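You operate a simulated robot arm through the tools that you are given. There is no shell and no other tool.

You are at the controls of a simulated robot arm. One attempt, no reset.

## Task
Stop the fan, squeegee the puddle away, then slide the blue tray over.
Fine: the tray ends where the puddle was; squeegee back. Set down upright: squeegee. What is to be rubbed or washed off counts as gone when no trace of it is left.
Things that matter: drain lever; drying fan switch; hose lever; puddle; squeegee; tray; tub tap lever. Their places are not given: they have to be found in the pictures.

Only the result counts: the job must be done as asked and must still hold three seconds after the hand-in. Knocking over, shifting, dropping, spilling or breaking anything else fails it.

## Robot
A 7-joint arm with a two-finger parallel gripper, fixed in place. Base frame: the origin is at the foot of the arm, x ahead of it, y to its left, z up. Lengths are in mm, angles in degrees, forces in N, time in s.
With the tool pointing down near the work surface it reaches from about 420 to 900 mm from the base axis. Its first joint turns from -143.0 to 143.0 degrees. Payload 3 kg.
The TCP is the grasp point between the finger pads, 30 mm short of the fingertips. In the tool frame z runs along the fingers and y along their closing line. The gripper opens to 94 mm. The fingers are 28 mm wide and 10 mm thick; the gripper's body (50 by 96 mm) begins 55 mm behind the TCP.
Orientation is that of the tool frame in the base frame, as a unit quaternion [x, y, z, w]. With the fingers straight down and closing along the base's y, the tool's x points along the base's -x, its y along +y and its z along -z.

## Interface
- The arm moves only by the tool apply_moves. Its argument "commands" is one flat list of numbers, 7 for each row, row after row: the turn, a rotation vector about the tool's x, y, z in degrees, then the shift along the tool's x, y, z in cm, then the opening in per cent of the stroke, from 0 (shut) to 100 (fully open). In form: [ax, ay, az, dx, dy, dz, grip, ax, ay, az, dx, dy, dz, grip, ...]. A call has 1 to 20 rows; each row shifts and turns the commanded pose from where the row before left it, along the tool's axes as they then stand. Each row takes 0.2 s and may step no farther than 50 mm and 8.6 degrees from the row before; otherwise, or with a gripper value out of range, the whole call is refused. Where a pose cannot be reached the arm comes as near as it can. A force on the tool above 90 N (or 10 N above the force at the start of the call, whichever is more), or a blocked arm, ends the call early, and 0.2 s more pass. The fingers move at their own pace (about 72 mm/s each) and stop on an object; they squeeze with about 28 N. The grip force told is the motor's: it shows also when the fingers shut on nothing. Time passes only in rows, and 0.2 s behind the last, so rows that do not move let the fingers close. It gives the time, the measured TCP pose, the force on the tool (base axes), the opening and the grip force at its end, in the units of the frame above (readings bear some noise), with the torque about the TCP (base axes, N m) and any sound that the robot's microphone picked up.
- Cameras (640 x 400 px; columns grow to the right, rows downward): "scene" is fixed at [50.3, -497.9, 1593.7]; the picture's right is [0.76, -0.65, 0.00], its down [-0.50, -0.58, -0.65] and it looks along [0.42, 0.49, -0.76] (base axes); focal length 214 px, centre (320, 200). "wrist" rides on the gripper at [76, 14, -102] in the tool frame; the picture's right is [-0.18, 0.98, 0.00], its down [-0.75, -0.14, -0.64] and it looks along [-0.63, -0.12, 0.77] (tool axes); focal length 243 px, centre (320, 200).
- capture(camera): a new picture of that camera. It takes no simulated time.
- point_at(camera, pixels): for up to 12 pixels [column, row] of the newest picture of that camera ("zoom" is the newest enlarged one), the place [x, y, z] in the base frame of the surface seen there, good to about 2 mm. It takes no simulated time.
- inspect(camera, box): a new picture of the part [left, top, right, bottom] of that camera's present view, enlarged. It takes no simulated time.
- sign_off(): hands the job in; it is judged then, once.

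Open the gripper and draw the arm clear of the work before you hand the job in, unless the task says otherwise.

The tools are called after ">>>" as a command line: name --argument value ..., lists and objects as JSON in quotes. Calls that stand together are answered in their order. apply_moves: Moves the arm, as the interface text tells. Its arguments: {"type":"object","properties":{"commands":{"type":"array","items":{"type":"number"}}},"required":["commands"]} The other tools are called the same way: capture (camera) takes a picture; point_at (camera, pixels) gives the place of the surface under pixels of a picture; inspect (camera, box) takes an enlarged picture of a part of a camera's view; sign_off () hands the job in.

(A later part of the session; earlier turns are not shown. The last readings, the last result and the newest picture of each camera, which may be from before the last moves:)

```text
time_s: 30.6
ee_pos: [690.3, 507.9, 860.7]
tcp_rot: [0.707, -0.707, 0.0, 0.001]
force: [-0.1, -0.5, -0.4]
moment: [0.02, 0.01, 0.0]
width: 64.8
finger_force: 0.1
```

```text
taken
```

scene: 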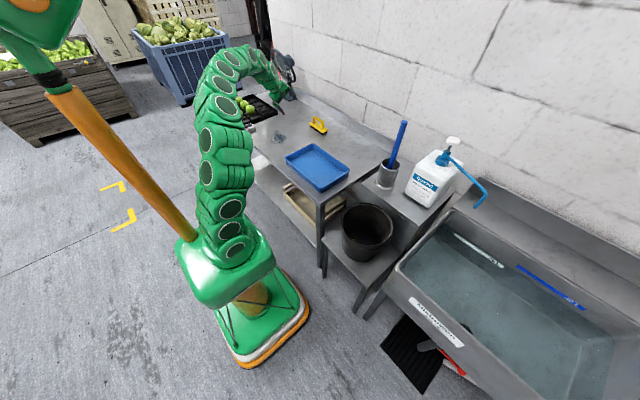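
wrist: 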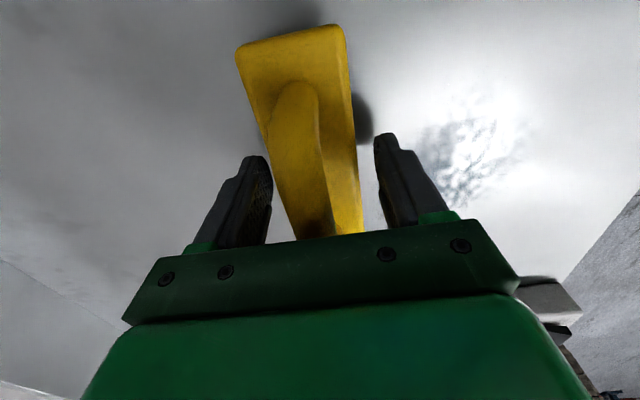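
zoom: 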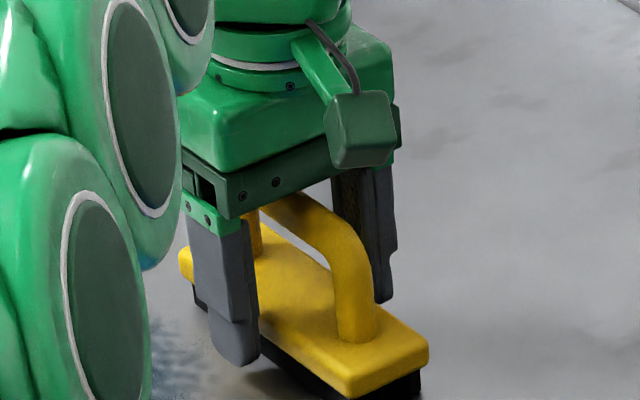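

The fingers straddle the base (wrist columns 265 and 385 on either side) with no contact. I close onto the base sides.

>>> apply_moves --commands '[0, 0, 0, 0, 0, 0, 52, 0, 0, 0, 0, 0, 0, 40, 0, 0, 0, 0, 0, 0, 30, 0, 0, 0, 0, 0, 0, 20, 0, 0, 0, 0, 0, 0, 20]'

>>> inspect --camera "scene" --box '[270, 110, 318, 140]'

```text
time_s: 31.8
ee_pos: [690.3, 507.6, 862.0]
tcp_rot: [0.707, -0.707, 0.0, 0.0]
force: [0.1, 0.2, 0.9]
moment: [0.06, 0.01, 0.0]
width: 47.3
finger_force: 27.9
```

```text
13.33 times, centred on (294, 125) of scene
```

zoom: 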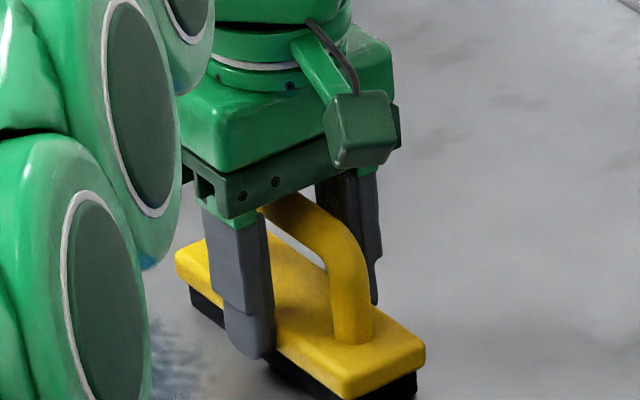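

Firm grip on the base at 47 mm. I lift 5 mm, shift 18 mm in +y to cover the low-y part of the puddle, lower with light pressure and start the stroke.

>>> apply_moves --commands '[0, 0, 0, 0, 0, -0.5, 20, 0, 0, 0, -0.9, 0, 0, 20, 0, 0, 0, -0.9, 0, 0, 20, 0, 0, 0, 0, 0, 0.5, 20, 0, 0, 0, 0, 0, 0.07, 20, 0, 0, 0, 0, 0.5, 0, 20, 0, 0, 0, 0, 0.5, 0, 20]'

```text
time_s: 33.4
ee_pos: [679.7, 526.2, 859.7]
tcp_rot: [-0.706, 0.708, -0.001, 0.0]
force: [9.8, -1.2, 19.7]
moment: [-0.25, -0.3, 0.06]
width: 47.5
finger_force: 28.1
```

Normal force is 20 N with 10 N drag, a bit strong but stable. I ease 0.3 mm and do the rest of the stroke to x≈520.

>>> apply_moves --commands '[0, 0, 0, 0, 1.0, -0.03, 20, 0, 0, 0, 0, 1.0, 0, 20, 0, 0, 0, 0, 1.0, 0, 20, 0, 0, 0, 0, 1.0, 0, 20, 0, 0, 0, 0, 1.0, 0, 20, 0, 0, 0, 0, 1.0, 0, 20, 0, 0, 0, 0, 1.0, 0, 20, 0, 0, 0, 0, 1.0, 0, 20]'

>>> inspect --camera "scene" --box '[240, 105, 320, 155]'

>>> capture --camera "wrist"

```text
time_s: 35.2
ee_pos: [600.5, 528.6, 861.4]
tcp_rot: [0.707, -0.707, 0.001, -0.001]
force: [-0.1, 0.1, -1.1]
moment: [0.01, 0.02, -0.01]
width: 47.3
finger_force: 27.8
```

```text
8.00 times, centred on (280, 130) of scene
```

zoom: 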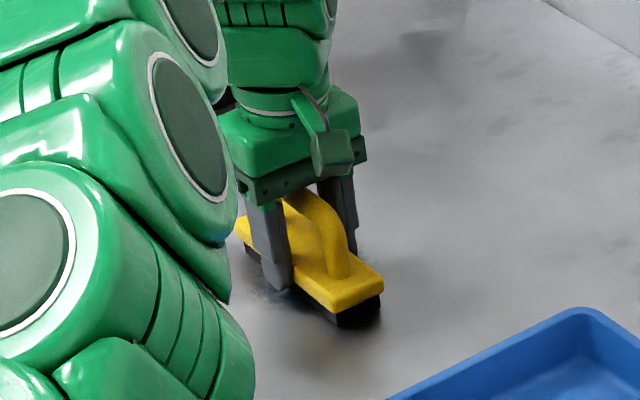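

```text
taken
```

wrist: 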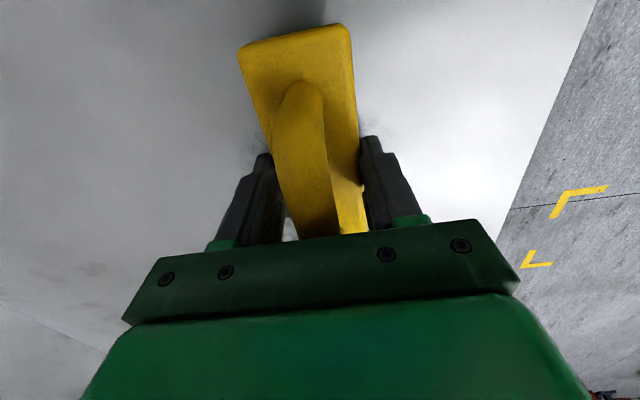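

The drag vanished after easing, so the blade is just off the table now. I lower 0.4 mm again and continue the stroke a little to check the force.

>>> apply_moves --commands '[0, 0, 0, 0, 0, 0.04, 20, 0, 0, 0, 0, 0.5, 0, 20, 0, 0, 0, 0, 0.5, 0, 20]'

```text
time_s: 36.0
ee_pos: [589.0, 526.1, 860.6]
tcp_rot: [-0.707, 0.708, -0.001, 0.0]
force: [1.0, 0.9, -1.3]
moment: [0.02, -0.02, -0.03]
width: 47.4
finger_force: 27.9
```

>>> apply_moves --commands '[0, 0, 0, 0, 0, 0.05, 20, 0, 0, 0, 0, 0.2, 0.05, 20, 0, 0, 0, 0, 0.2, 0, 20]'

```text
time_s: 36.8
ee_pos: [585.4, 526.9, 860.0]
tcp_rot: [0.708, -0.707, 0.001, 0.0]
force: [2.4, -1.2, 5.2]
moment: [-0.3, -0.01, 0.14]
width: 47.5
finger_force: 28.4
```

Contact is back: 5 N, with the moment showing the -y end bearing first. I press 0.3 mm more and continue the stroke to x≈515.

>>> apply_moves --commands '[0, 0, 0, 0, 0.5, 0.03, 20, 0, 0, 0, 0, 1.0, 0, 20, 0, 0, 0, 0, 1.0, 0, 20, 0, 0, 0, 0, 1.0, 0, 20, 0, 0, 0, 0, 1.0, 0, 20, 0, 0, 0, 0, 1.0, 0, 20, 0, 0, 0, 0, 1.0, 0, 20, 0, 0, 0, 0, 0.5, 0, 20]'

>>> inspect --camera "scene" --box '[240, 105, 320, 155]'

>>> capture --camera "wrist"

```text
time_s: 38.6
ee_pos: [515.3, 528.5, 858.3]
tcp_rot: [0.708, -0.707, 0.0, 0.0]
force: [8.5, 1.2, 18.0]
moment: [-0.25, -0.27, 0.1]
width: 47.3
finger_force: 28.0
```

```text
8.00 times, centred on (280, 130) of scene
```

zoom: 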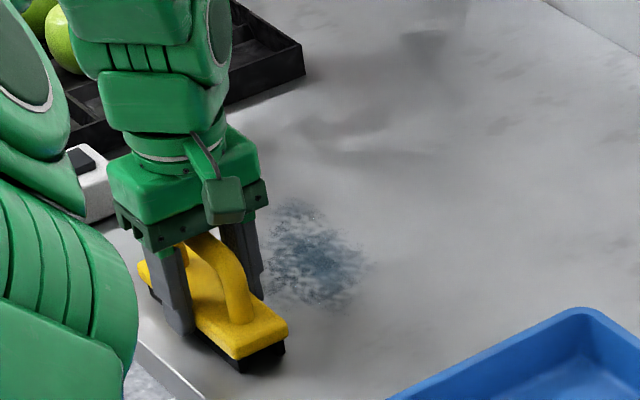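

```text
taken
```

wrist: 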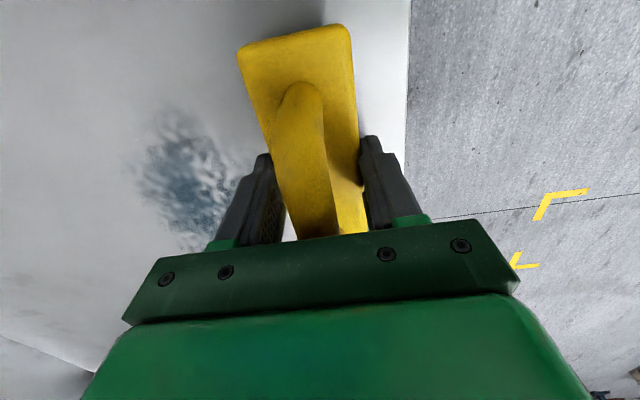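

The puddle's main body still shows at zoom (265–365, 200–310). I measure what is left to judge where the blade really wiped.

>>> point_at --camera "zoom" --pixels '[[295, 200], [268, 230], [262, 290], [300, 305], [335, 308], [365, 262], [345, 235], [320, 215], [320, 262], [280, 255]]'

>>> inspect --camera "scene" --box '[266, 122, 298, 146]'

```text
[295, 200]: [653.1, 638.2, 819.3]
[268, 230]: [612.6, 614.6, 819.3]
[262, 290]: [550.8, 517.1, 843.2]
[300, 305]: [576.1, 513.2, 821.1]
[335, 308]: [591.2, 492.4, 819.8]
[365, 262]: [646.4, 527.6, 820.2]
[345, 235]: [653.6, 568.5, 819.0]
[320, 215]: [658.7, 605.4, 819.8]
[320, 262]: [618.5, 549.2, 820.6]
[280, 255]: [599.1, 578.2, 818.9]
```

```text
16.00 times, centred on (282, 134) of scene
```

zoom: 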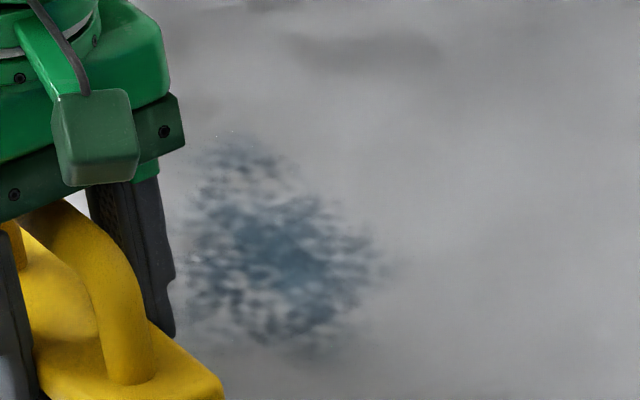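

The puddle is still visible over its whole area, though the contact was lost through the middle last time. I sweep back in +x under the present 18 N load in a first 60 mm piece and watch the force.

>>> apply_moves --commands '[0, 0, 0, 0, -1.0, 0, 20, 0, 0, 0, 0, -1.0, 0, 20, 0, 0, 0, 0, -1.0, 0, 20, 0, 0, 0, 0, -1.0, 0, 20, 0, 0, 0, 0, -1.0, 0, 20, 0, 0, 0, 0, -1.0, 0, 20]'

>>> capture --camera "wrist"

```text
time_s: 40.0
ee_pos: [577.1, 526.7, 859.1]
tcp_rot: [-0.707, 0.707, 0.0, -0.001]
force: [-0.6, 0.6, -0.7]
moment: [0.02, -0.02, 0.0]
width: 47.5
finger_force: 28.0
```

```text
taken
```

wrist: 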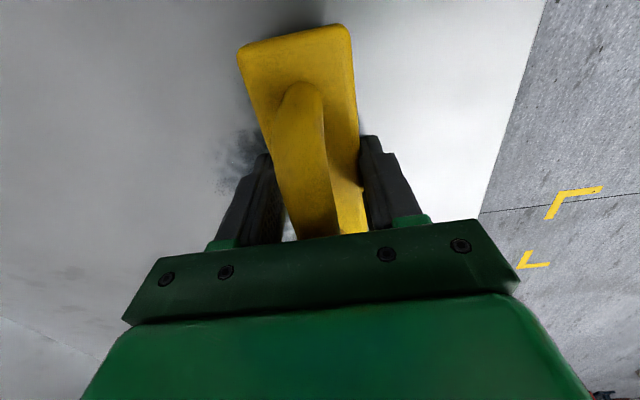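

Load is gone again (-0.7 N), so the squeegee is settling in the grip. I lower in 0.3 mm steps while moving slowly in +x, to find steady contact.

>>> apply_moves --commands '[0, 0, 0, 0, -0.3, 0.03, 20, 0, 0, 0, 0, -0.3, 0.03, 20, 0, 0, 0, 0, -0.3, 0.03, 20, 0, 0, 0, 0, -0.3, 0.0, 20]'

```text
time_s: 41.0
ee_pos: [585.7, 528.0, 857.2]
tcp_rot: [-0.707, 0.707, 0.0, 0.0]
force: [-6.9, -0.9, 13.4]
moment: [-0.02, 0.22, -0.03]
width: 47.5
finger_force: 28.2
```

Good contact now: 13 N, level (moment about x near 0), 7 N drag. I continue the sweep in +x.

>>> apply_moves --commands '[0, 0, 0, 0, -1.0, 0, 20, 0, 0, 0, 0, -1.0, 0, 20, 0, 0, 0, 0, -1.0, 0, 20, 0, 0, 0, 0, -1.0, 0, 20]'

```text
time_s: 42.0
ee_pos: [628.6, 527.6, 857.8]
tcp_rot: [-0.706, 0.708, 0.0, 0.0]
force: [-0.1, 1.1, -1.7]
moment: [-0.01, -0.02, 0.0]
width: 47.3
finger_force: 27.5
```

The load faded again: the side grip creeps up along the fingers. I will instead regrip the handle bar with the vertical tool so deep that the fingertips bear on the base top; first open and rise 25 mm.

>>> apply_moves --commands '[0, 0, 0, 0, 0, 0, 40, 0, 0, 0, 0, 0, 0, 69, 0, 0, 0, 0, 0, 0, 69, 0, 0, 0, 0, 0, -1.3, 69, 0, 0, 0, 0, 0, -1.3, 69, 0, 0, 0, 0, 0, 0, 69]'

>>> inspect --camera "scene" --box '[250, 108, 314, 148]'

>>> capture --camera "wrist"

```text
time_s: 43.4
ee_pos: [628.1, 527.3, 885.3]
tcp_rot: [0.707, -0.707, 0.001, 0.001]
force: [0.9, 0.3, -0.1]
moment: [0.0, 0.04, 0.01]
width: 64.6
finger_force: 0.0
```

```text
10.00 times, centred on (282, 128) of scene
```

zoom: 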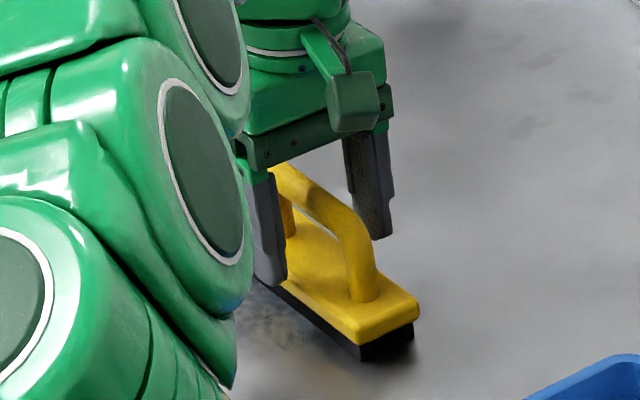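

```text
taken
```

wrist: 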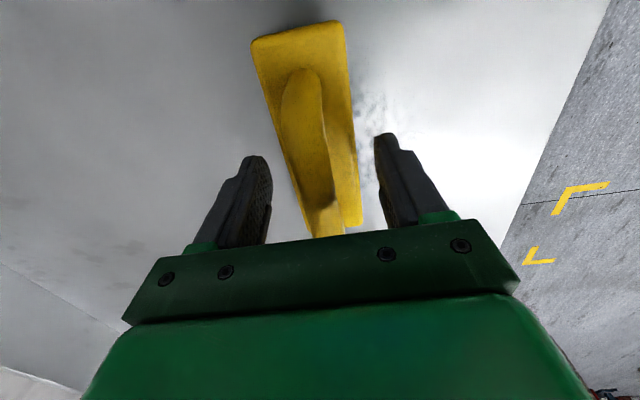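

The squeegee stands free and flat, and the table behind it at zoom (285,320) now shows only faint traces, so wiping works. I close on the handle bar here with the tips just above the base top.

>>> apply_moves --commands '[0, 0, 0, 0, 0, 0.2, 50, 0, 0, 0, 0, 0, 0, 30, 0, 0, 0, 0, 0, 0, 10, 0, 0, 0, 0, 0, 0, 0, 0, 0, 0, 0, 0, 0, 0]'

>>> inspect --camera "scene" --box '[250, 108, 314, 148]'

```text
time_s: 44.6
ee_pos: [627.5, 527.0, 883.5]
tcp_rot: [-0.707, 0.707, 0.0, 0.001]
force: [-0.2, -0.3, 0.2]
moment: [-0.06, 0.02, 0.01]
width: 21.6
finger_force: 27.5
```

```text
10.00 times, centred on (282, 128) of scene
```

zoom: 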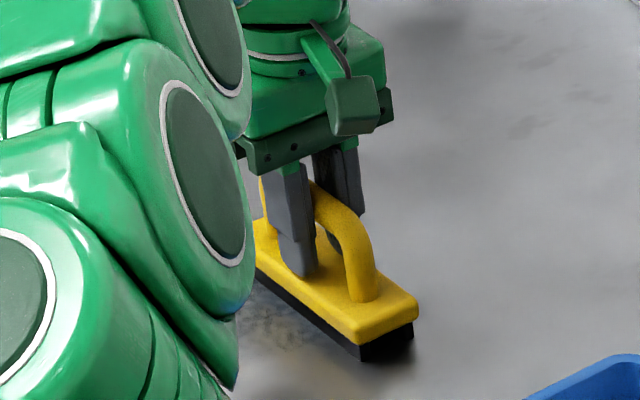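

Bar gripped at 21.6 mm (thicker part of the fingers). I lower in 1 mm steps until the tips press on the base.

>>> apply_moves --commands '[0, 0, 0, 0, 0, 0.1, 0, 0, 0, 0, 0, 0, 0.1, 0, 0, 0, 0, 0, 0, 0.1, 0]'

```text
time_s: 45.4
ee_pos: [627.1, 528.0, 880.9]
tcp_rot: [0.708, -0.706, 0.0, -0.001]
force: [6.5, 1.5, 21.7]
moment: [0.0, 0.02, 0.0]
width: 22.0
finger_force: 27.7
```

Load is 22 N and balanced. I sweep on in +x 60 mm and see whether the force holds.

>>> apply_moves --commands '[0, 0, 0, 0, -1.0, 0, 0, 0, 0, 0, 0, -1.0, 0, 0, 0, 0, 0, 0, -1.0, 0, 0, 0, 0, 0, 0, -1.0, 0, 0, 0, 0, 0, 0, -1.0, 0, 0, 0, 0, 0, 0, -1.0, 0, 0]'

>>> inspect --camera "scene" --box '[250, 108, 314, 148]'

>>> capture --camera "wrist"

```text
time_s: 46.8
ee_pos: [687.8, 527.7, 880.2]
tcp_rot: [0.707, -0.707, 0.0, 0.0]
force: [-8.4, -1.2, 16.0]
moment: [0.12, 0.2, 0.09]
width: 21.7
finger_force: 27.6
```

```text
10.00 times, centred on (282, 128) of scene
```

zoom: 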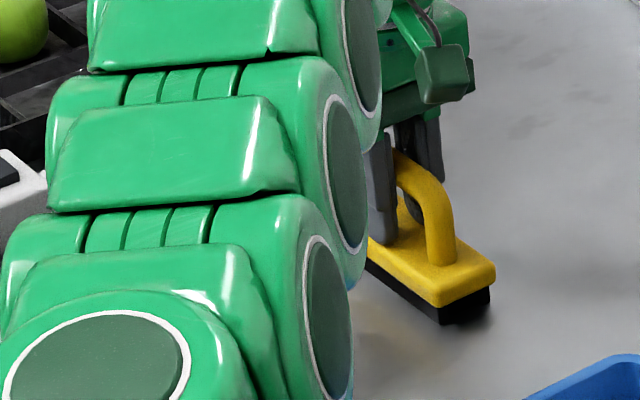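

```text
taken
```

wrist: 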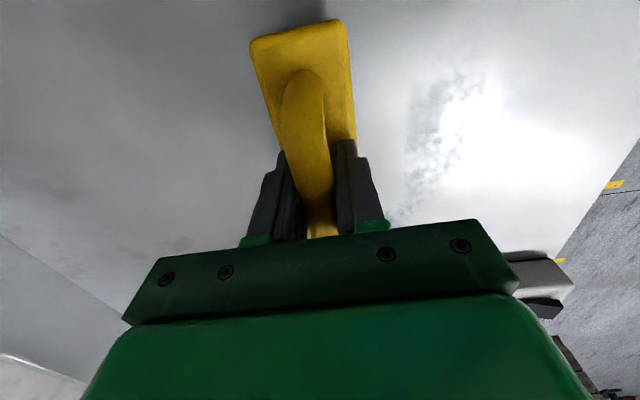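

The force holds (16 N) and the puddle at wrist (450,130) has faded noticeably. I now sweep the full way back in -x at the same height.

>>> apply_moves --commands '[0, 0, 0, 0, 1.0, 0, 0, 0, 0, 0, 0, 1.0, 0, 0, 0, 0, 0, 0, 1.0, 0, 0, 0, 0, 0, 0, 1.0, 0, 0, 0, 0, 0, 0, 1.0, 0, 0, 0, 0, 0, 0, 1.0, 0, 0, 0, 0, 0, 0, 1.0, 0, 0, 0, 0, 0, 0, 1.0, 0, 0, 0, 0, 0, 0, 1.0, 0, 0, 0, 0, 0, 0, 1.0, 0, 0, 0, 0, 0, 0, 1.0, 0, 0, 0, 0, 0, 0, 1.0, 0, 0, 0, 0, 0, 0, 1.0, 0, 0, 0, 0, 0, 0, 1.0, 0, 0, 0, 0, 0, 0, 1.0, 0, 0, 0, 0, 0, 0, 1.0, 0, 0]'

>>> inspect --camera "scene" --box '[250, 108, 314, 148]'

>>> capture --camera "wrist"

```text
time_s: 50.2
ee_pos: [527.6, 527.3, 880.0]
tcp_rot: [-0.707, 0.708, 0.0, 0.001]
force: [29.7, -0.2, 68.7]
moment: [0.39, -0.68, -0.29]
width: 21.9
finger_force: 27.7
```

```text
10.00 times, centred on (282, 128) of scene
```

zoom: 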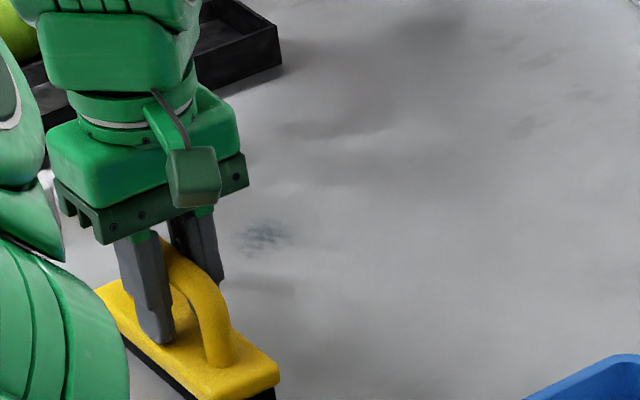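

```text
taken
```

wrist: 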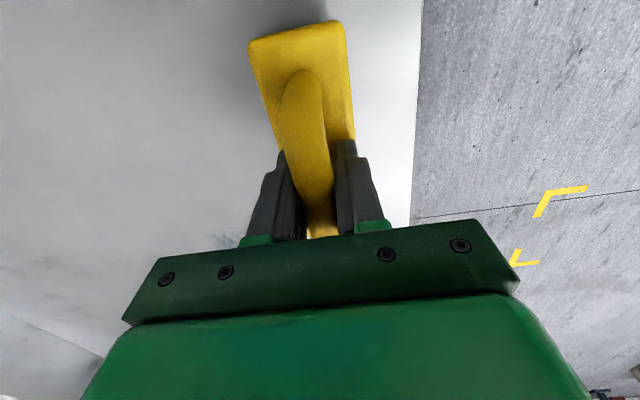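

The swath is clean; only a patch remains at zoom (262,235). The load rose to 69 N, so I raise 2 mm at once, and measure the residue.

>>> apply_moves --commands '[0, 0, 0, 0, 0, -0.2, 0]'

>>> point_at --camera "zoom" --pixels '[[235, 240], [265, 218], [292, 235], [265, 252], [285, 250], [245, 225], [330, 330], [262, 235]]'

>>> inspect --camera "scene" --box '[266, 122, 298, 142]'

```text
time_s: 50.6
ee_pos: [526.6, 527.1, 879.8]
tcp_rot: [-0.707, 0.707, -0.001, -0.002]
force: [14.2, -1.4, 30.7]
moment: [0.95, -0.34, -0.41]
width: 21.6
finger_force: 28.5
```

```text
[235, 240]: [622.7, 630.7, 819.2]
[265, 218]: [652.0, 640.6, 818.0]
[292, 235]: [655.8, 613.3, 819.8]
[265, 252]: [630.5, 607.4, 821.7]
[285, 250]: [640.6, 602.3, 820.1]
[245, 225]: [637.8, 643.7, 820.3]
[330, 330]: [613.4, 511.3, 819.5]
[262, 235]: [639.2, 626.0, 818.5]
```

```text
16.00 times, centred on (282, 132) of scene
```

zoom: 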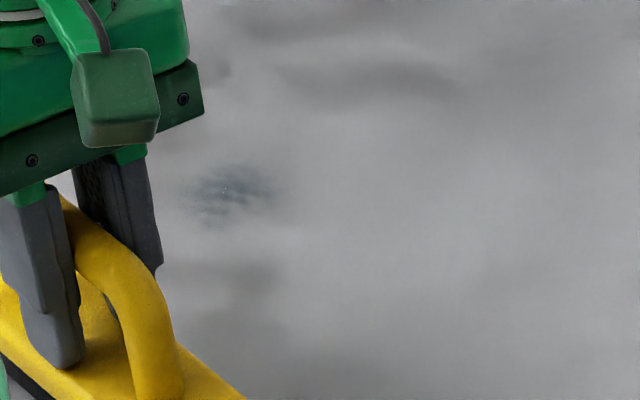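

Residue lies at x 620–656, y 600–645. I lift 10 mm, shift 80 mm in +y, and look before lowering again.

>>> apply_moves --commands '[0, 0, 0, 0, 0, -0.5, 0, 0, 0, 0, 0, 0, -0.5, 0, 0, 0, 0, -2.0, 0, 0, 0, 0, 0, 0, -2.0, 0, 0, 0, 0, 0, 0, -2.0, 0, 0, 0, 0, 0, 0, -2.0, 0, 0, 0, 0, 0, 0, 0, 0, 0, 0]'

>>> inspect --camera "scene" --box '[240, 108, 304, 148]'

>>> capture --camera "wrist"

```text
time_s: 52.2
ee_pos: [528.9, 605.2, 891.0]
tcp_rot: [-0.707, 0.707, 0.0, 0.0]
force: [0.3, -0.6, -1.3]
moment: [-0.03, 0.0, -0.01]
width: 21.7
finger_force: 28.1
```

```text
10.00 times, centred on (272, 128) of scene
```

zoom: 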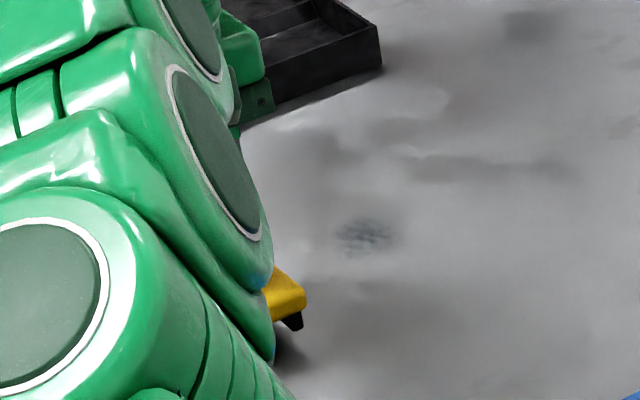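

```text
taken
```

wrist: 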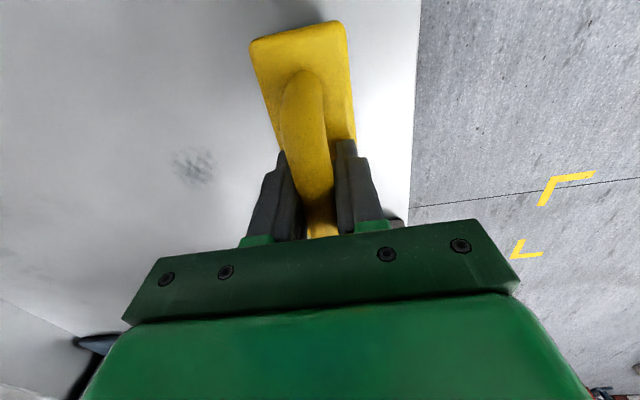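

One faint patch is left at wrist (195,165) (about (640,625)). I move to x≈585 and lower onto the table just in front of it.

>>> apply_moves --commands '[0, 0, 0, 0, -2.0, 0, 0, 0, 0, 0, 0, -2.0, 0, 0, 0, 0, 0, 0, -1.5, 0, 0, 0, 0, 0, 0, 0, 0.5, 0, 0, 0, 0, 0, 0, 0.4, 0, 0, 0, 0, 0, 0, 0.1, 0]'

```text
time_s: 53.6
ee_pos: [583.1, 607.9, 880.2]
tcp_rot: [0.708, -0.707, -0.001, 0.0]
force: [0.2, 0.0, -1.6]
moment: [0.0, 0.02, 0.01]
width: 21.7
finger_force: 28.3
```

No contact yet (-1.6 N hanging). I lower in further 0.5–1 mm steps.

>>> apply_moves --commands '[0, 0, 0, 0, 0, 0.1, 0, 0, 0, 0, 0, 0, 0.1, 0]'

```text
time_s: 54.2
ee_pos: [583.6, 607.5, 880.0]
tcp_rot: [-0.707, 0.707, -0.001, 0.0]
force: [-2.1, 0.1, 11.6]
moment: [-0.8, 0.0, -0.08]
width: 21.5
finger_force: 28.8
```

Contact at 12 N, but the moment (-0.8 about x) shows only the -y end bearing. I lower another 1 mm so it levels, then sweep in +x.

>>> apply_moves --commands '[0, 0, 0, 0, -0.3, 0.05, 0, 0, 0, 0, 0, -0.5, 0.05, 0, 0, 0, 0, 0, -0.8, 0, 0]'

```text
time_s: 55.0
ee_pos: [599.2, 607.0, 880.6]
tcp_rot: [0.707, -0.707, 0.0, -0.003]
force: [-12.7, -0.5, 33.4]
moment: [0.28, 0.23, -0.17]
width: 21.7
finger_force: 27.7
```

Now 33 N and nearly balanced. I sweep in +x across the remaining patch to x≈690.

>>> apply_moves --commands '[0, 0, 0, 0, -1.0, 0, 0, 0, 0, 0, 0, -1.0, 0, 0, 0, 0, 0, 0, -1.0, 0, 0, 0, 0, 0, 0, -1.0, 0, 0, 0, 0, 0, 0, -1.0, 0, 0]'

```text
time_s: 56.2
ee_pos: [646.8, 608.6, 879.3]
tcp_rot: [0.707, -0.707, 0.001, 0.0]
force: [-20.5, -3.7, 49.8]
moment: [0.45, 0.43, 0.07]
width: 21.7
finger_force: 27.9
```

Load is 50 N and the reach limit is near at radius 887. The leading blade has passed the patch, so I ease 0.8 mm and sweep back in -x.

>>> apply_moves --commands '[0, 0, 0, 0, 0.5, -0.08, 0, 0, 0, 0, 0, 1.0, 0, 0, 0, 0, 0, 0, 1.0, 0, 0, 0, 0, 0, 0, 1.0, 0, 0, 0, 0, 0, 0, 1.0, 0, 0, 0, 0, 0, 0, 1.0, 0, 0]'

>>> inspect --camera "scene" --box '[240, 108, 304, 148]'

>>> capture --camera "wrist"

```text
time_s: 57.6
ee_pos: [594.9, 607.5, 879.9]
tcp_rot: [-0.707, 0.707, -0.001, 0.001]
force: [20.5, 2.7, 46.6]
moment: [0.01, -0.46, -0.03]
width: 21.6
finger_force: 27.8
```

```text
10.00 times, centred on (272, 128) of scene
```

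zoom: 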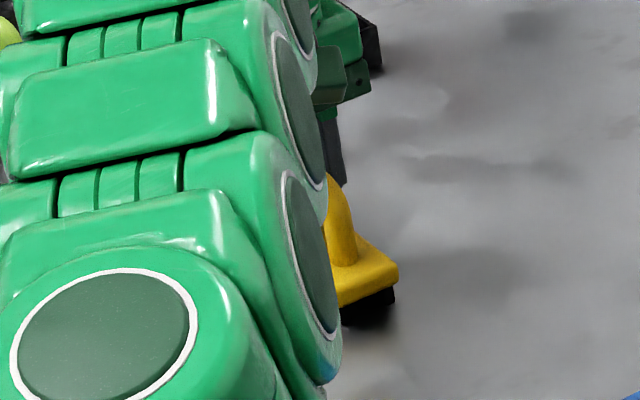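

```text
taken
```

wrist: 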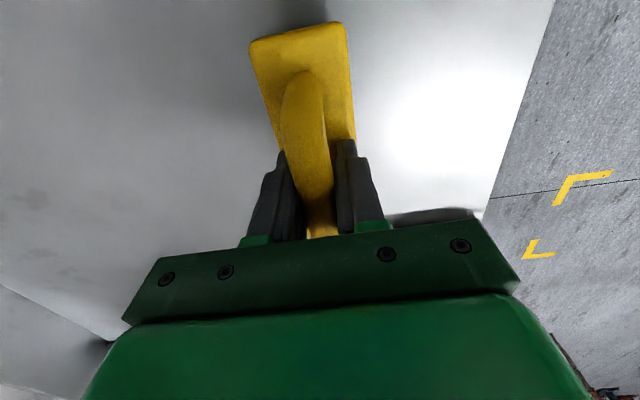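

The wrist view shows a clean table around the squeegee. I lift 30 mm and carry it to about (680,510), then inspect the whole puddle area.

>>> apply_moves --commands '[0, 0, 0, 0, 0, -1.0, 0, 0, 0, 0, 0, 0, -2.0, 0, 0, 0, 0, 1.6, -1.4, 0, 0, 0, 0, 0, 1.6, -1.4, 0, 0, 0, 0, 0, 1.6, -1.4, 0, 0, 0, 0, 0, 1.6, -1.4, 0, 0, 0, 0, 0, 1.6, -1.4, 0, 0, 0, 0, 0, 1.6, -1.4, 0, 0, 0, 0, 0, 0, 0, 0, 0]'

>>> inspect --camera "scene" --box '[240, 108, 304, 148]'

>>> capture --camera "wrist"

```text
time_s: 59.6
ee_pos: [676.7, 513.3, 908.1]
tcp_rot: [0.707, -0.707, 0.0, -0.001]
force: [-0.8, 0.3, -0.4]
moment: [0.01, 0.03, 0.02]
width: 21.6
finger_force: 27.8
```

```text
10.00 times, centred on (272, 128) of scene
```

zoom: 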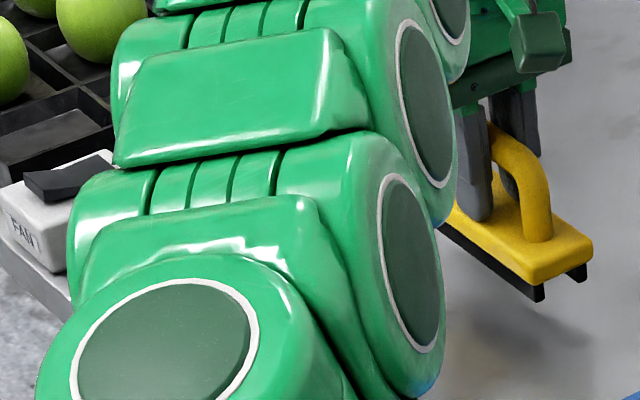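

```text
taken
```

wrist: 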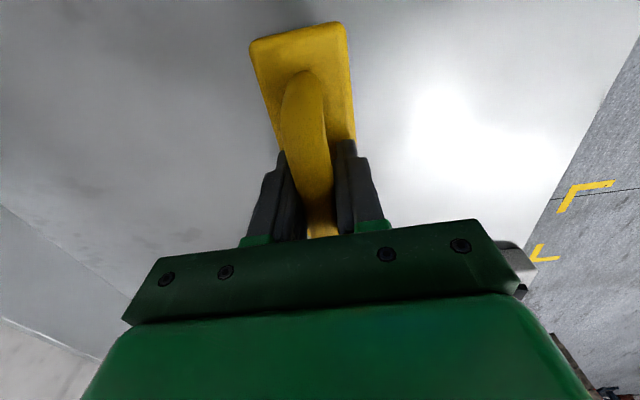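

The wrist view shows no puddle where it was; I enlarge that part to search for faint traces.

>>> inspect --camera "wrist" --box '[340, 20, 620, 230]'

```text
1.90 times, centred on (480, 125) of wrist
```

zoom: 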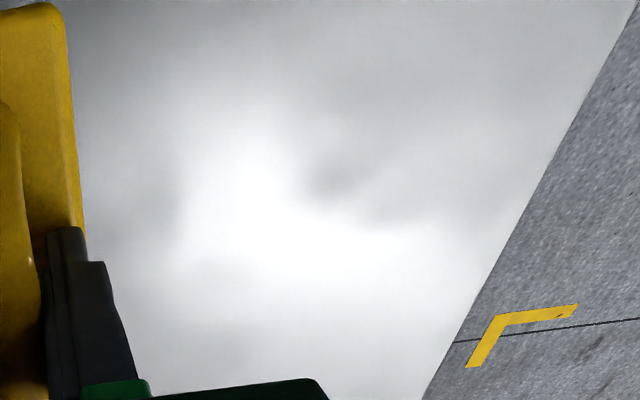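

No trace visible apart from glare. I move 40 mm in +x and 45 mm in -y, to a clear spot off the puddle area, and lower to set the squeegee down.

>>> apply_moves --commands '[0, 0, 0, 1.5, -1.33, 0, 0, 0, 0, 0, 1.5, -1.33, 0, 0, 0, 0, 0, 1.5, -1.33, 0, 0, 0, 0, 0, 0, 0, 1.5, 0, 0, 0, 0, 0, 0, 0.9, 0, 0, 0, 0, 0, 0, 0.2, 0, 0, 0, 0, 0, 0, 0, 0]'

```text
time_s: 61.2
ee_pos: [714.8, 465.9, 881.9]
tcp_rot: [0.708, -0.707, 0.0, -0.001]
force: [0.1, -0.1, -1.9]
moment: [0.02, 0.01, 0.0]
width: 21.8
finger_force: 28.1
```

Still hanging (-1.9 N) at TCP z 882. I lower in small steps until it touches.

>>> apply_moves --commands '[0, 0, 0, 0, 0, 0.1, 0, 0, 0, 0, 0, 0, 0.1, 0]'

```text
time_s: 61.8
ee_pos: [717.2, 466.4, 880.3]
tcp_rot: [0.707, -0.707, 0.0, 0.0]
force: [-0.3, 0.0, -0.5]
moment: [0.0, 0.01, 0.02]
width: 21.8
finger_force: 27.6
```

>>> apply_moves --commands '[0, 0, 0, 0, 0, 0.1, 0, 0, 0, 0, 0, 0, 0.0, 0]'

```text
time_s: 62.4
ee_pos: [717.0, 466.8, 880.6]
tcp_rot: [0.707, -0.707, 0.001, 0.0]
force: [-0.6, -1.1, 6.6]
moment: [-0.59, 0.0, -0.02]
width: 21.7
finger_force: 27.5
```

It touches (6.6 N). I open the fingers to let it stand, then rise straight up 80 mm.

>>> apply_moves --commands '[0, 0, 0, 0, 0, 0, 30, 0, 0, 0, 0, 0, 0, 50, 0, 0, 0, 0, 0, 0, 50, 0, 0, 0, 0, 0, -2.0, 50, 0, 0, 0, 0, 0, -3.0, 50, 0, 0, 0, 0, 0, -3.0, 50, 0, 0, 0, 0, 0, 0, 50]'

>>> inspect --camera "scene" --box '[264, 105, 344, 155]'

>>> capture --camera "wrist"

```text
time_s: 64.0
ee_pos: [717.7, 467.2, 958.6]
tcp_rot: [0.707, -0.707, 0.0, 0.001]
force: [-0.6, -0.9, -0.1]
moment: [0.0, -0.01, 0.01]
width: 47.2
finger_force: 0.1
```

```text
8.00 times, centred on (304, 130) of scene
```

zoom: 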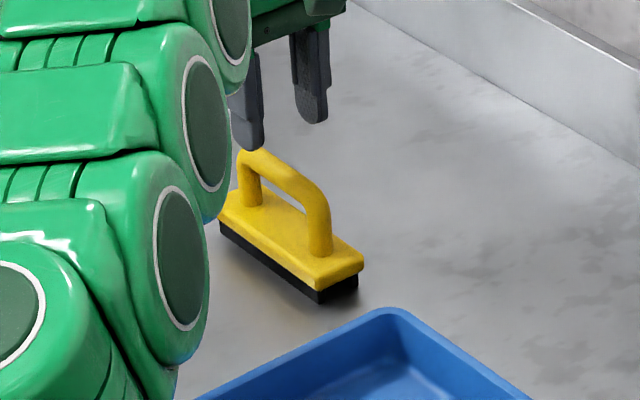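

```text
taken
```

wrist: 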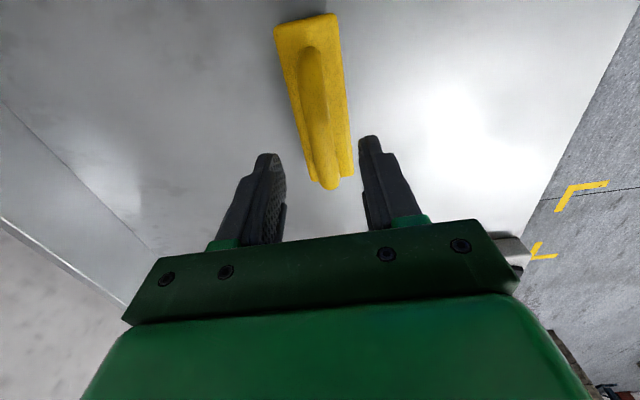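

The squeegee stands at about (720,470). I measure its corners now, then raise the arm towards its starting pose to get a free view of the puddle area.

>>> point_at --camera "zoom" --pixels '[[222, 210], [318, 282], [362, 262], [250, 155], [320, 195], [318, 298], [352, 255], [290, 250]]'

>>> apply_moves --commands '[0, 0, 0, 0, 0, -4.0, 50, 0, 0, 0, -1.03, 3.52, -2.1, 50, 0, 0, 0, -1.03, 3.52, -2.1, 50, 0, 0, 0, -1.03, 3.52, -2.1, 50, 0, 0, 0, -1.03, 3.52, -2.1, 50, 0, 0, 0, -1.03, 3.52, -2.1, 50, 0, 0, 0, -1.03, 3.52, -2.1, 50, 0, 0, 0, -1.03, 3.52, -2.1, 50, 0, 0, 0, -1.03, 3.52, -2.1, 50, 0, 0, 0, -1.03, 3.52, -2.1, 50, 0, 0, 0, 0, 0, 0, 50]'

>>> inspect --camera "scene" --box '[240, 90, 336, 150]'

>>> capture --camera "wrist"

```text
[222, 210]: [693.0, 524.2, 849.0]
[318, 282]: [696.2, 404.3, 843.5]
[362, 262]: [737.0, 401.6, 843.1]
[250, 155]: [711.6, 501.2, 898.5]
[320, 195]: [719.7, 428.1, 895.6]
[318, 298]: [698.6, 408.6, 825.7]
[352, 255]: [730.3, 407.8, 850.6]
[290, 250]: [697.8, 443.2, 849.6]
```

```text
time_s: 66.4
ee_pos: [398.0, 560.0, 1185.3]
tcp_rot: [0.707, -0.707, 0.0, 0.001]
force: [-0.8, -0.1, -0.1]
moment: [-0.01, 0.01, 0.01]
width: 47.0
finger_force: 0.1
```

```text
6.67 times, centred on (288, 120) of scene
```

zoom: 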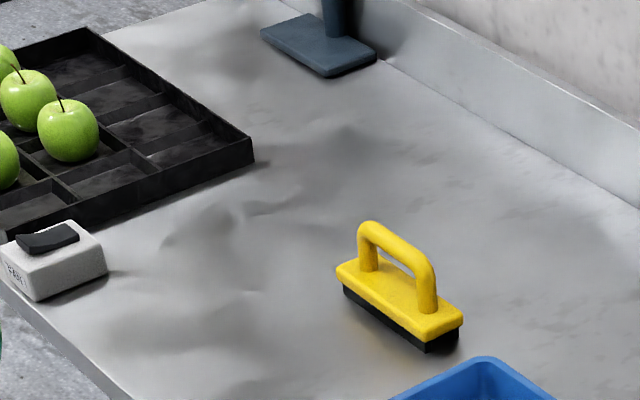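

```text
taken
```

wrist: 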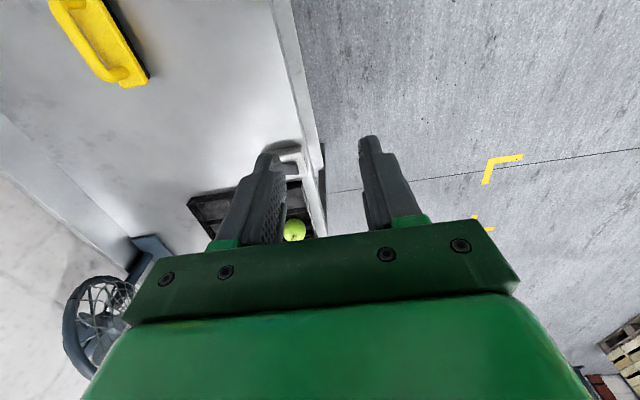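

The puddle is no longer visible; what shows are soft smears in the steel as before. I enlarge strongly on its former area to be sure, and on the switch.

>>> inspect --camera "scene" --box '[262, 122, 294, 142]'

>>> inspect --camera "scene" --box '[258, 118, 306, 154]'

```text
16.00 times, centred on (278, 132) of scene
```

zoom: 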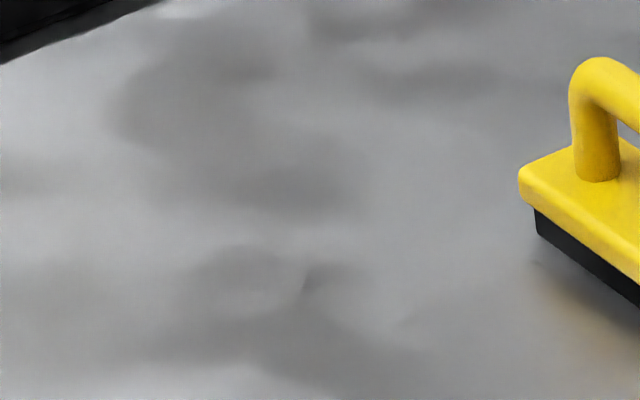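

```text
11.11 times, centred on (282, 136) of scene
```

zoom: 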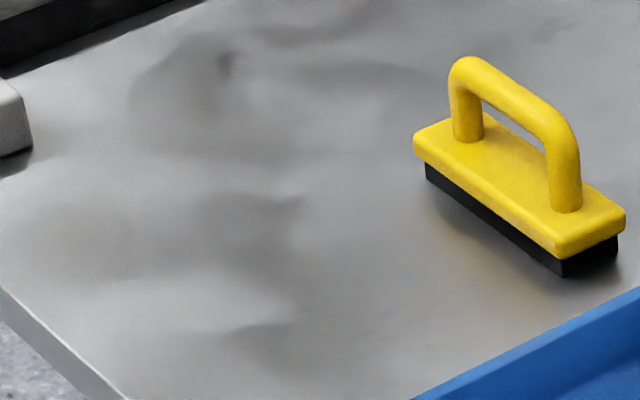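

No trace of the puddle is left. I measure the squeegee's bar and base corners in this view for the tilted regrip.

>>> point_at --camera "zoom" --pixels '[[416, 150], [562, 250], [622, 215], [470, 58], [550, 112], [510, 82], [426, 178], [562, 274], [616, 250], [465, 135], [568, 205]]'

```text
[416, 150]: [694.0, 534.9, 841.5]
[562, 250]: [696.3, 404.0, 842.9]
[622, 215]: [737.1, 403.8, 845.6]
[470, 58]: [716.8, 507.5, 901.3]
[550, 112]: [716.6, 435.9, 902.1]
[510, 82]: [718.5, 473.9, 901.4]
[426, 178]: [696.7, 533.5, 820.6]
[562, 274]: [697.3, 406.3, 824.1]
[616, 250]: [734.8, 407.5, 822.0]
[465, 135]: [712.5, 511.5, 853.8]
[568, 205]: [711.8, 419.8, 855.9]
```

The bar is at x≈717, y≈470 and the way home is about (+142,-9.5). I go back with the 30° tilt to the pre-grasp point 60 mm from the bar.

>>> apply_moves --commands '[0, 0, 0, 1.155, -3.5625, 2.3125, 43, 0, 0, 0, 1.155, -3.5625, 2.3125, 43, 0, 0, 0, 1.155, -3.5625, 2.3125, 43, 0, 0, 0, 1.155, -3.5625, 2.3125, 43, 0, 0, 0, 1.155, -3.5625, 2.3125, 43, 0, 0, 0, 1.155, -3.5625, 2.3125, 43, 0, 0, 0, 1.155, -3.5625, 2.3125, 43, 0, 0, 0, 1.155, -3.5625, 2.3125, 43, 7.5, 0, 0, 0, 0, 0, 43, 7.5, 0, 0, 0, 0, 0, 43, 7.5, 0, 0, 0, 0, 0, 43, 7.5, 0, 0, 0, 0, 0, 43, 0, 0, 0, 0, 1.2, 2.07, 43, 0, 0, 0, 0, 1.2, 2.07, 43, 0, 0, 0, 0, 0, 0, 43]'

>>> capture --camera "wrist"

>>> inspect --camera "scene" --box '[264, 95, 344, 145]'

```text
time_s: 69.6
ee_pos: [683.8, 468.2, 956.0]
tcp_rot: [-0.682, 0.684, -0.183, 0.183]
force: [-0.5, -0.2, -0.5]
moment: [0.01, -0.02, -0.01]
width: 40.4
finger_force: 0.0
```

```text
taken
```

wrist: 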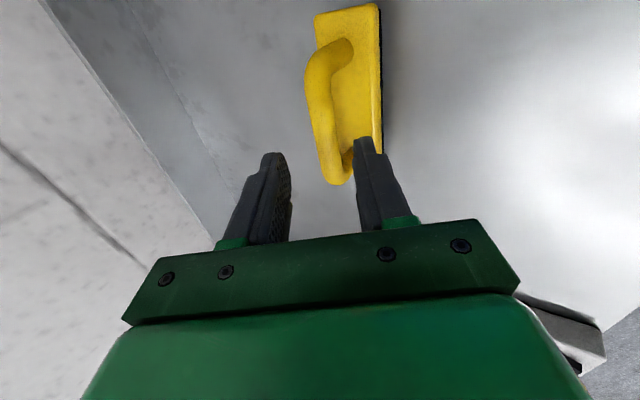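

```text
8.00 times, centred on (304, 120) of scene
```

zoom: 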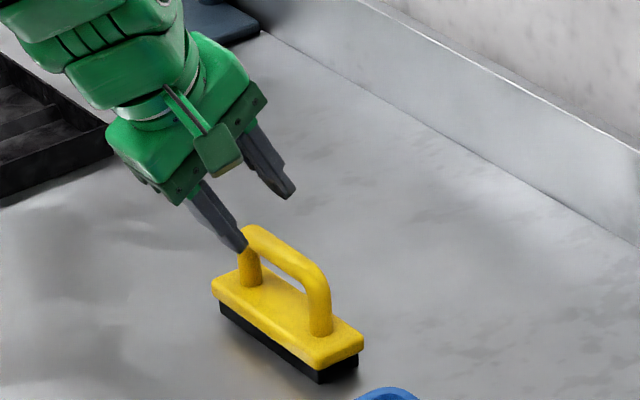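

The bar sits a little nearer the lower finger than on the first grasp (wrist (325,120)). I correct by 2.5 mm along the closing line and advance 63 mm.

>>> apply_moves --commands '[0, 0, 0, 0, 0.25, 2.1, 43, 0, 0, 0, 0, 0, 2.1, 43, 0, 0, 0, 0, 0, 2.1, 43, 0, 0, 0, 0, 0, 0, 43]'

>>> capture --camera "wrist"

>>> inspect --camera "scene" --box '[276, 105, 332, 140]'

```text
time_s: 70.6
ee_pos: [714.1, 466.3, 900.9]
tcp_rot: [-0.682, 0.684, -0.183, 0.183]
force: [-0.1, 0.2, -0.2]
moment: [0.0, 0.0, -0.02]
width: 40.4
finger_force: 0.0
```

```text
taken
```

wrist: 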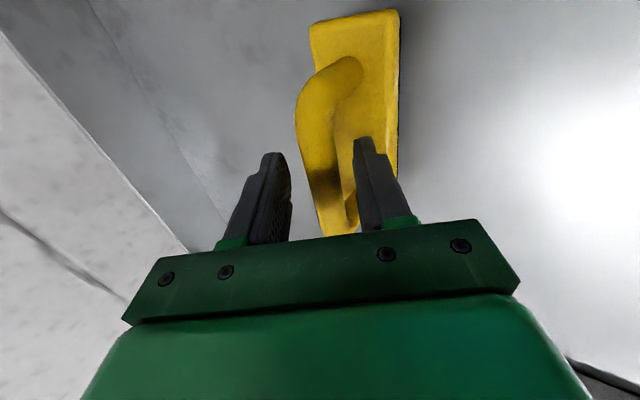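

```text
11.43 times, centred on (304, 122) of scene
```

zoom: 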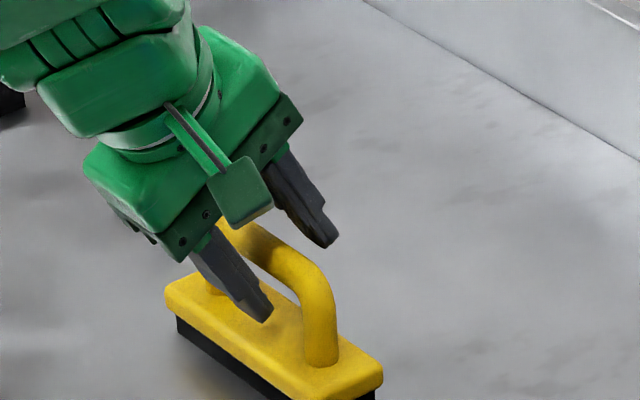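

The bar lies between the fingers but some 2 mm closer to the lower one, so I shift 2 mm along the closing line and close.

>>> apply_moves --commands '[0, 0, 0, 0, 0.2, 0, 43, 0, 0, 0, 0, 0, 0, 25, 0, 0, 0, 0, 0, 0, 15, 0, 0, 0, 0, 0, 0, 0, 0, 0, 0, 0, 0, 0, 0, 0, 0, 0, 0, 0, 0, 0]'

>>> inspect --camera "scene" --box '[276, 105, 332, 140]'

```text
time_s: 72.0
ee_pos: [713.5, 465.6, 900.9]
tcp_rot: [0.683, -0.683, 0.184, -0.183]
force: [-3.6, -1.1, 22.6]
moment: [0.06, -0.22, 0.03]
width: 17.3
finger_force: 28.2
```

```text
11.43 times, centred on (304, 122) of scene
```

zoom: 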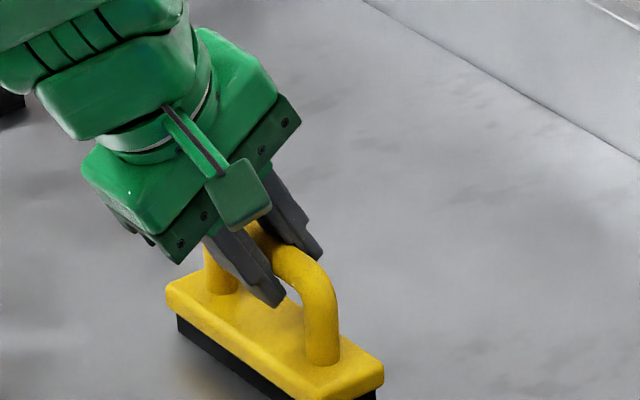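

Gripped at 17.3 mm with some downward preload (23 N), squeegee still flat. I lift 25 mm and check that it hangs level.

>>> apply_moves --commands '[0, 0, 0, 0, -0.251, -0.432, 0, 0, 0, 0, 0, -0.502, -0.863, 0, 0, 0, 0, 0, -0.502, -0.863, 0, 0, 0, 0, 0, 0, 0, 0]'

>>> inspect --camera "scene" --box '[276, 105, 332, 140]'

```text
time_s: 73.0
ee_pos: [712.3, 465.8, 925.6]
tcp_rot: [-0.683, 0.683, -0.183, 0.183]
force: [-0.3, 0.1, -1.1]
moment: [-0.01, -0.01, 0.05]
width: 17.3
finger_force: 28.4
```

```text
11.43 times, centred on (304, 122) of scene
```

zoom: 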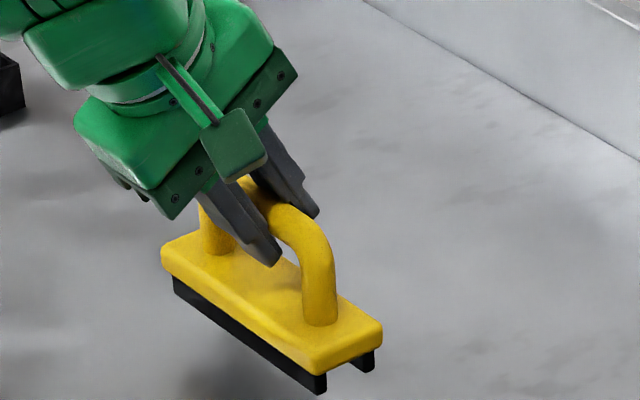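

It hangs level. I carry it (+142,-9.5) mm at this height to above its old place.

>>> apply_moves --commands '[0, 0, 0, 0.08, -1.024, 0.595, 0, 0, 0, 0, 0.158, -2.048, 1.19, 0, 0, 0, 0, 0.158, -2.048, 1.19, 0, 0, 0, 0, 0.158, -2.048, 1.19, 0, 0, 0, 0, 0.158, -2.048, 1.19, 0, 0, 0, 0, 0.158, -2.048, 1.19, 0, 0, 0, 0, 0.08, -1.024, 0.595, 0, 0, 0, 0, 0, 0, 0, 0]'

>>> inspect --camera "scene" --box '[296, 100, 344, 130]'

```text
time_s: 74.8
ee_pos: [854.6, 457.6, 923.7]
tcp_rot: [0.683, -0.683, 0.183, -0.183]
force: [-0.2, -1.5, -0.9]
moment: [0.0, 0.03, 0.02]
width: 17.2
finger_force: 28.6
```

```text
13.33 times, centred on (320, 115) of scene
```

zoom: 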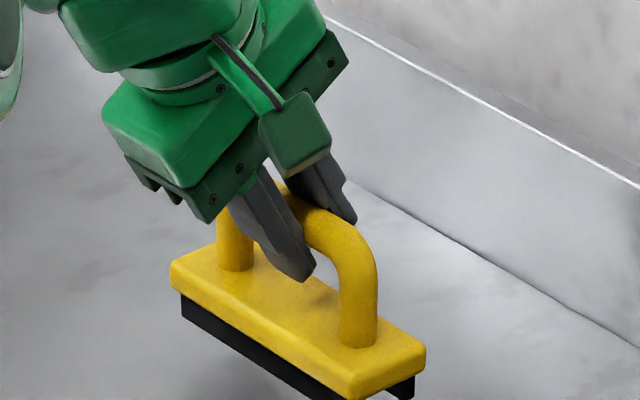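

I measure the squeegee's corners here to compare with the old ones (front edge x≈837.6, back 879, y 394–527.5).

>>> point_at --camera "zoom" --pixels '[[173, 275], [352, 385], [423, 355], [352, 395], [172, 283], [200, 250], [405, 340]]'

```text
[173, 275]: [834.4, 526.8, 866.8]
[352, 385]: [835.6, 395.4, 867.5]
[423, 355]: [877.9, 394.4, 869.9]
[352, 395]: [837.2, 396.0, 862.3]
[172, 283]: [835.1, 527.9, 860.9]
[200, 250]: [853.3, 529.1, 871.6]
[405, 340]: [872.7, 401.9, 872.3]
```

It is within 1–2 mm of its old place. I correct +1.5 mm in x and lower 20 mm to just above the table.

>>> apply_moves --commands '[0, 0, 0, 0, 0.437, 0.9, 0, 0, 0, 0, 0, 0.437, 0.9, 0, 0, 0, 0, 0, 0.05, 0.086, 0, 0, 0, 0, 0, 0, 0, 0]'

```text
time_s: 75.8
ee_pos: [857.8, 456.6, 903.6]
tcp_rot: [-0.682, 0.684, -0.183, 0.183]
force: [0.1, 0.1, -2.5]
moment: [0.02, 0.03, 0.02]
width: 17.3
finger_force: 28.0
```

Still hanging at TCP z 903.6. I lower 1 mm at a time until it touches.

>>> apply_moves --commands '[0, 0, 0, 0, 0.05, 0.086, 0, 0, 0, 0, 0, 0, 0, 0]'

```text
time_s: 76.4
ee_pos: [857.2, 458.4, 904.1]
tcp_rot: [-0.683, 0.683, -0.182, 0.183]
force: [0.2, 0.5, -1.7]
moment: [0.0, 0.01, 0.01]
width: 17.0
finger_force: 27.8
```

I lower another 1 mm and read the force.

>>> apply_moves --commands '[0, 0, 0, 0, 0.05, 0.086, 0, 0, 0, 0, 0, 0, 0, 0]'

```text
time_s: 77.0
ee_pos: [855.8, 456.5, 900.9]
tcp_rot: [0.683, -0.682, 0.183, -0.184]
force: [0.2, 0.5, -1.6]
moment: [-0.01, -0.01, 0.0]
width: 17.1
finger_force: 27.9
```

Still no contact; one more millimetre.

>>> apply_moves --commands '[0, 0, 0, 0, 0.05, 0.086, 0, 0, 0, 0, 0, 0, 0, 0]'

```text
time_s: 77.6
ee_pos: [856.3, 455.0, 899.8]
tcp_rot: [-0.682, 0.683, -0.184, 0.184]
force: [0.0, 0.1, 4.2]
moment: [-0.1, -0.05, -0.06]
width: 17.0
finger_force: 28.3
```

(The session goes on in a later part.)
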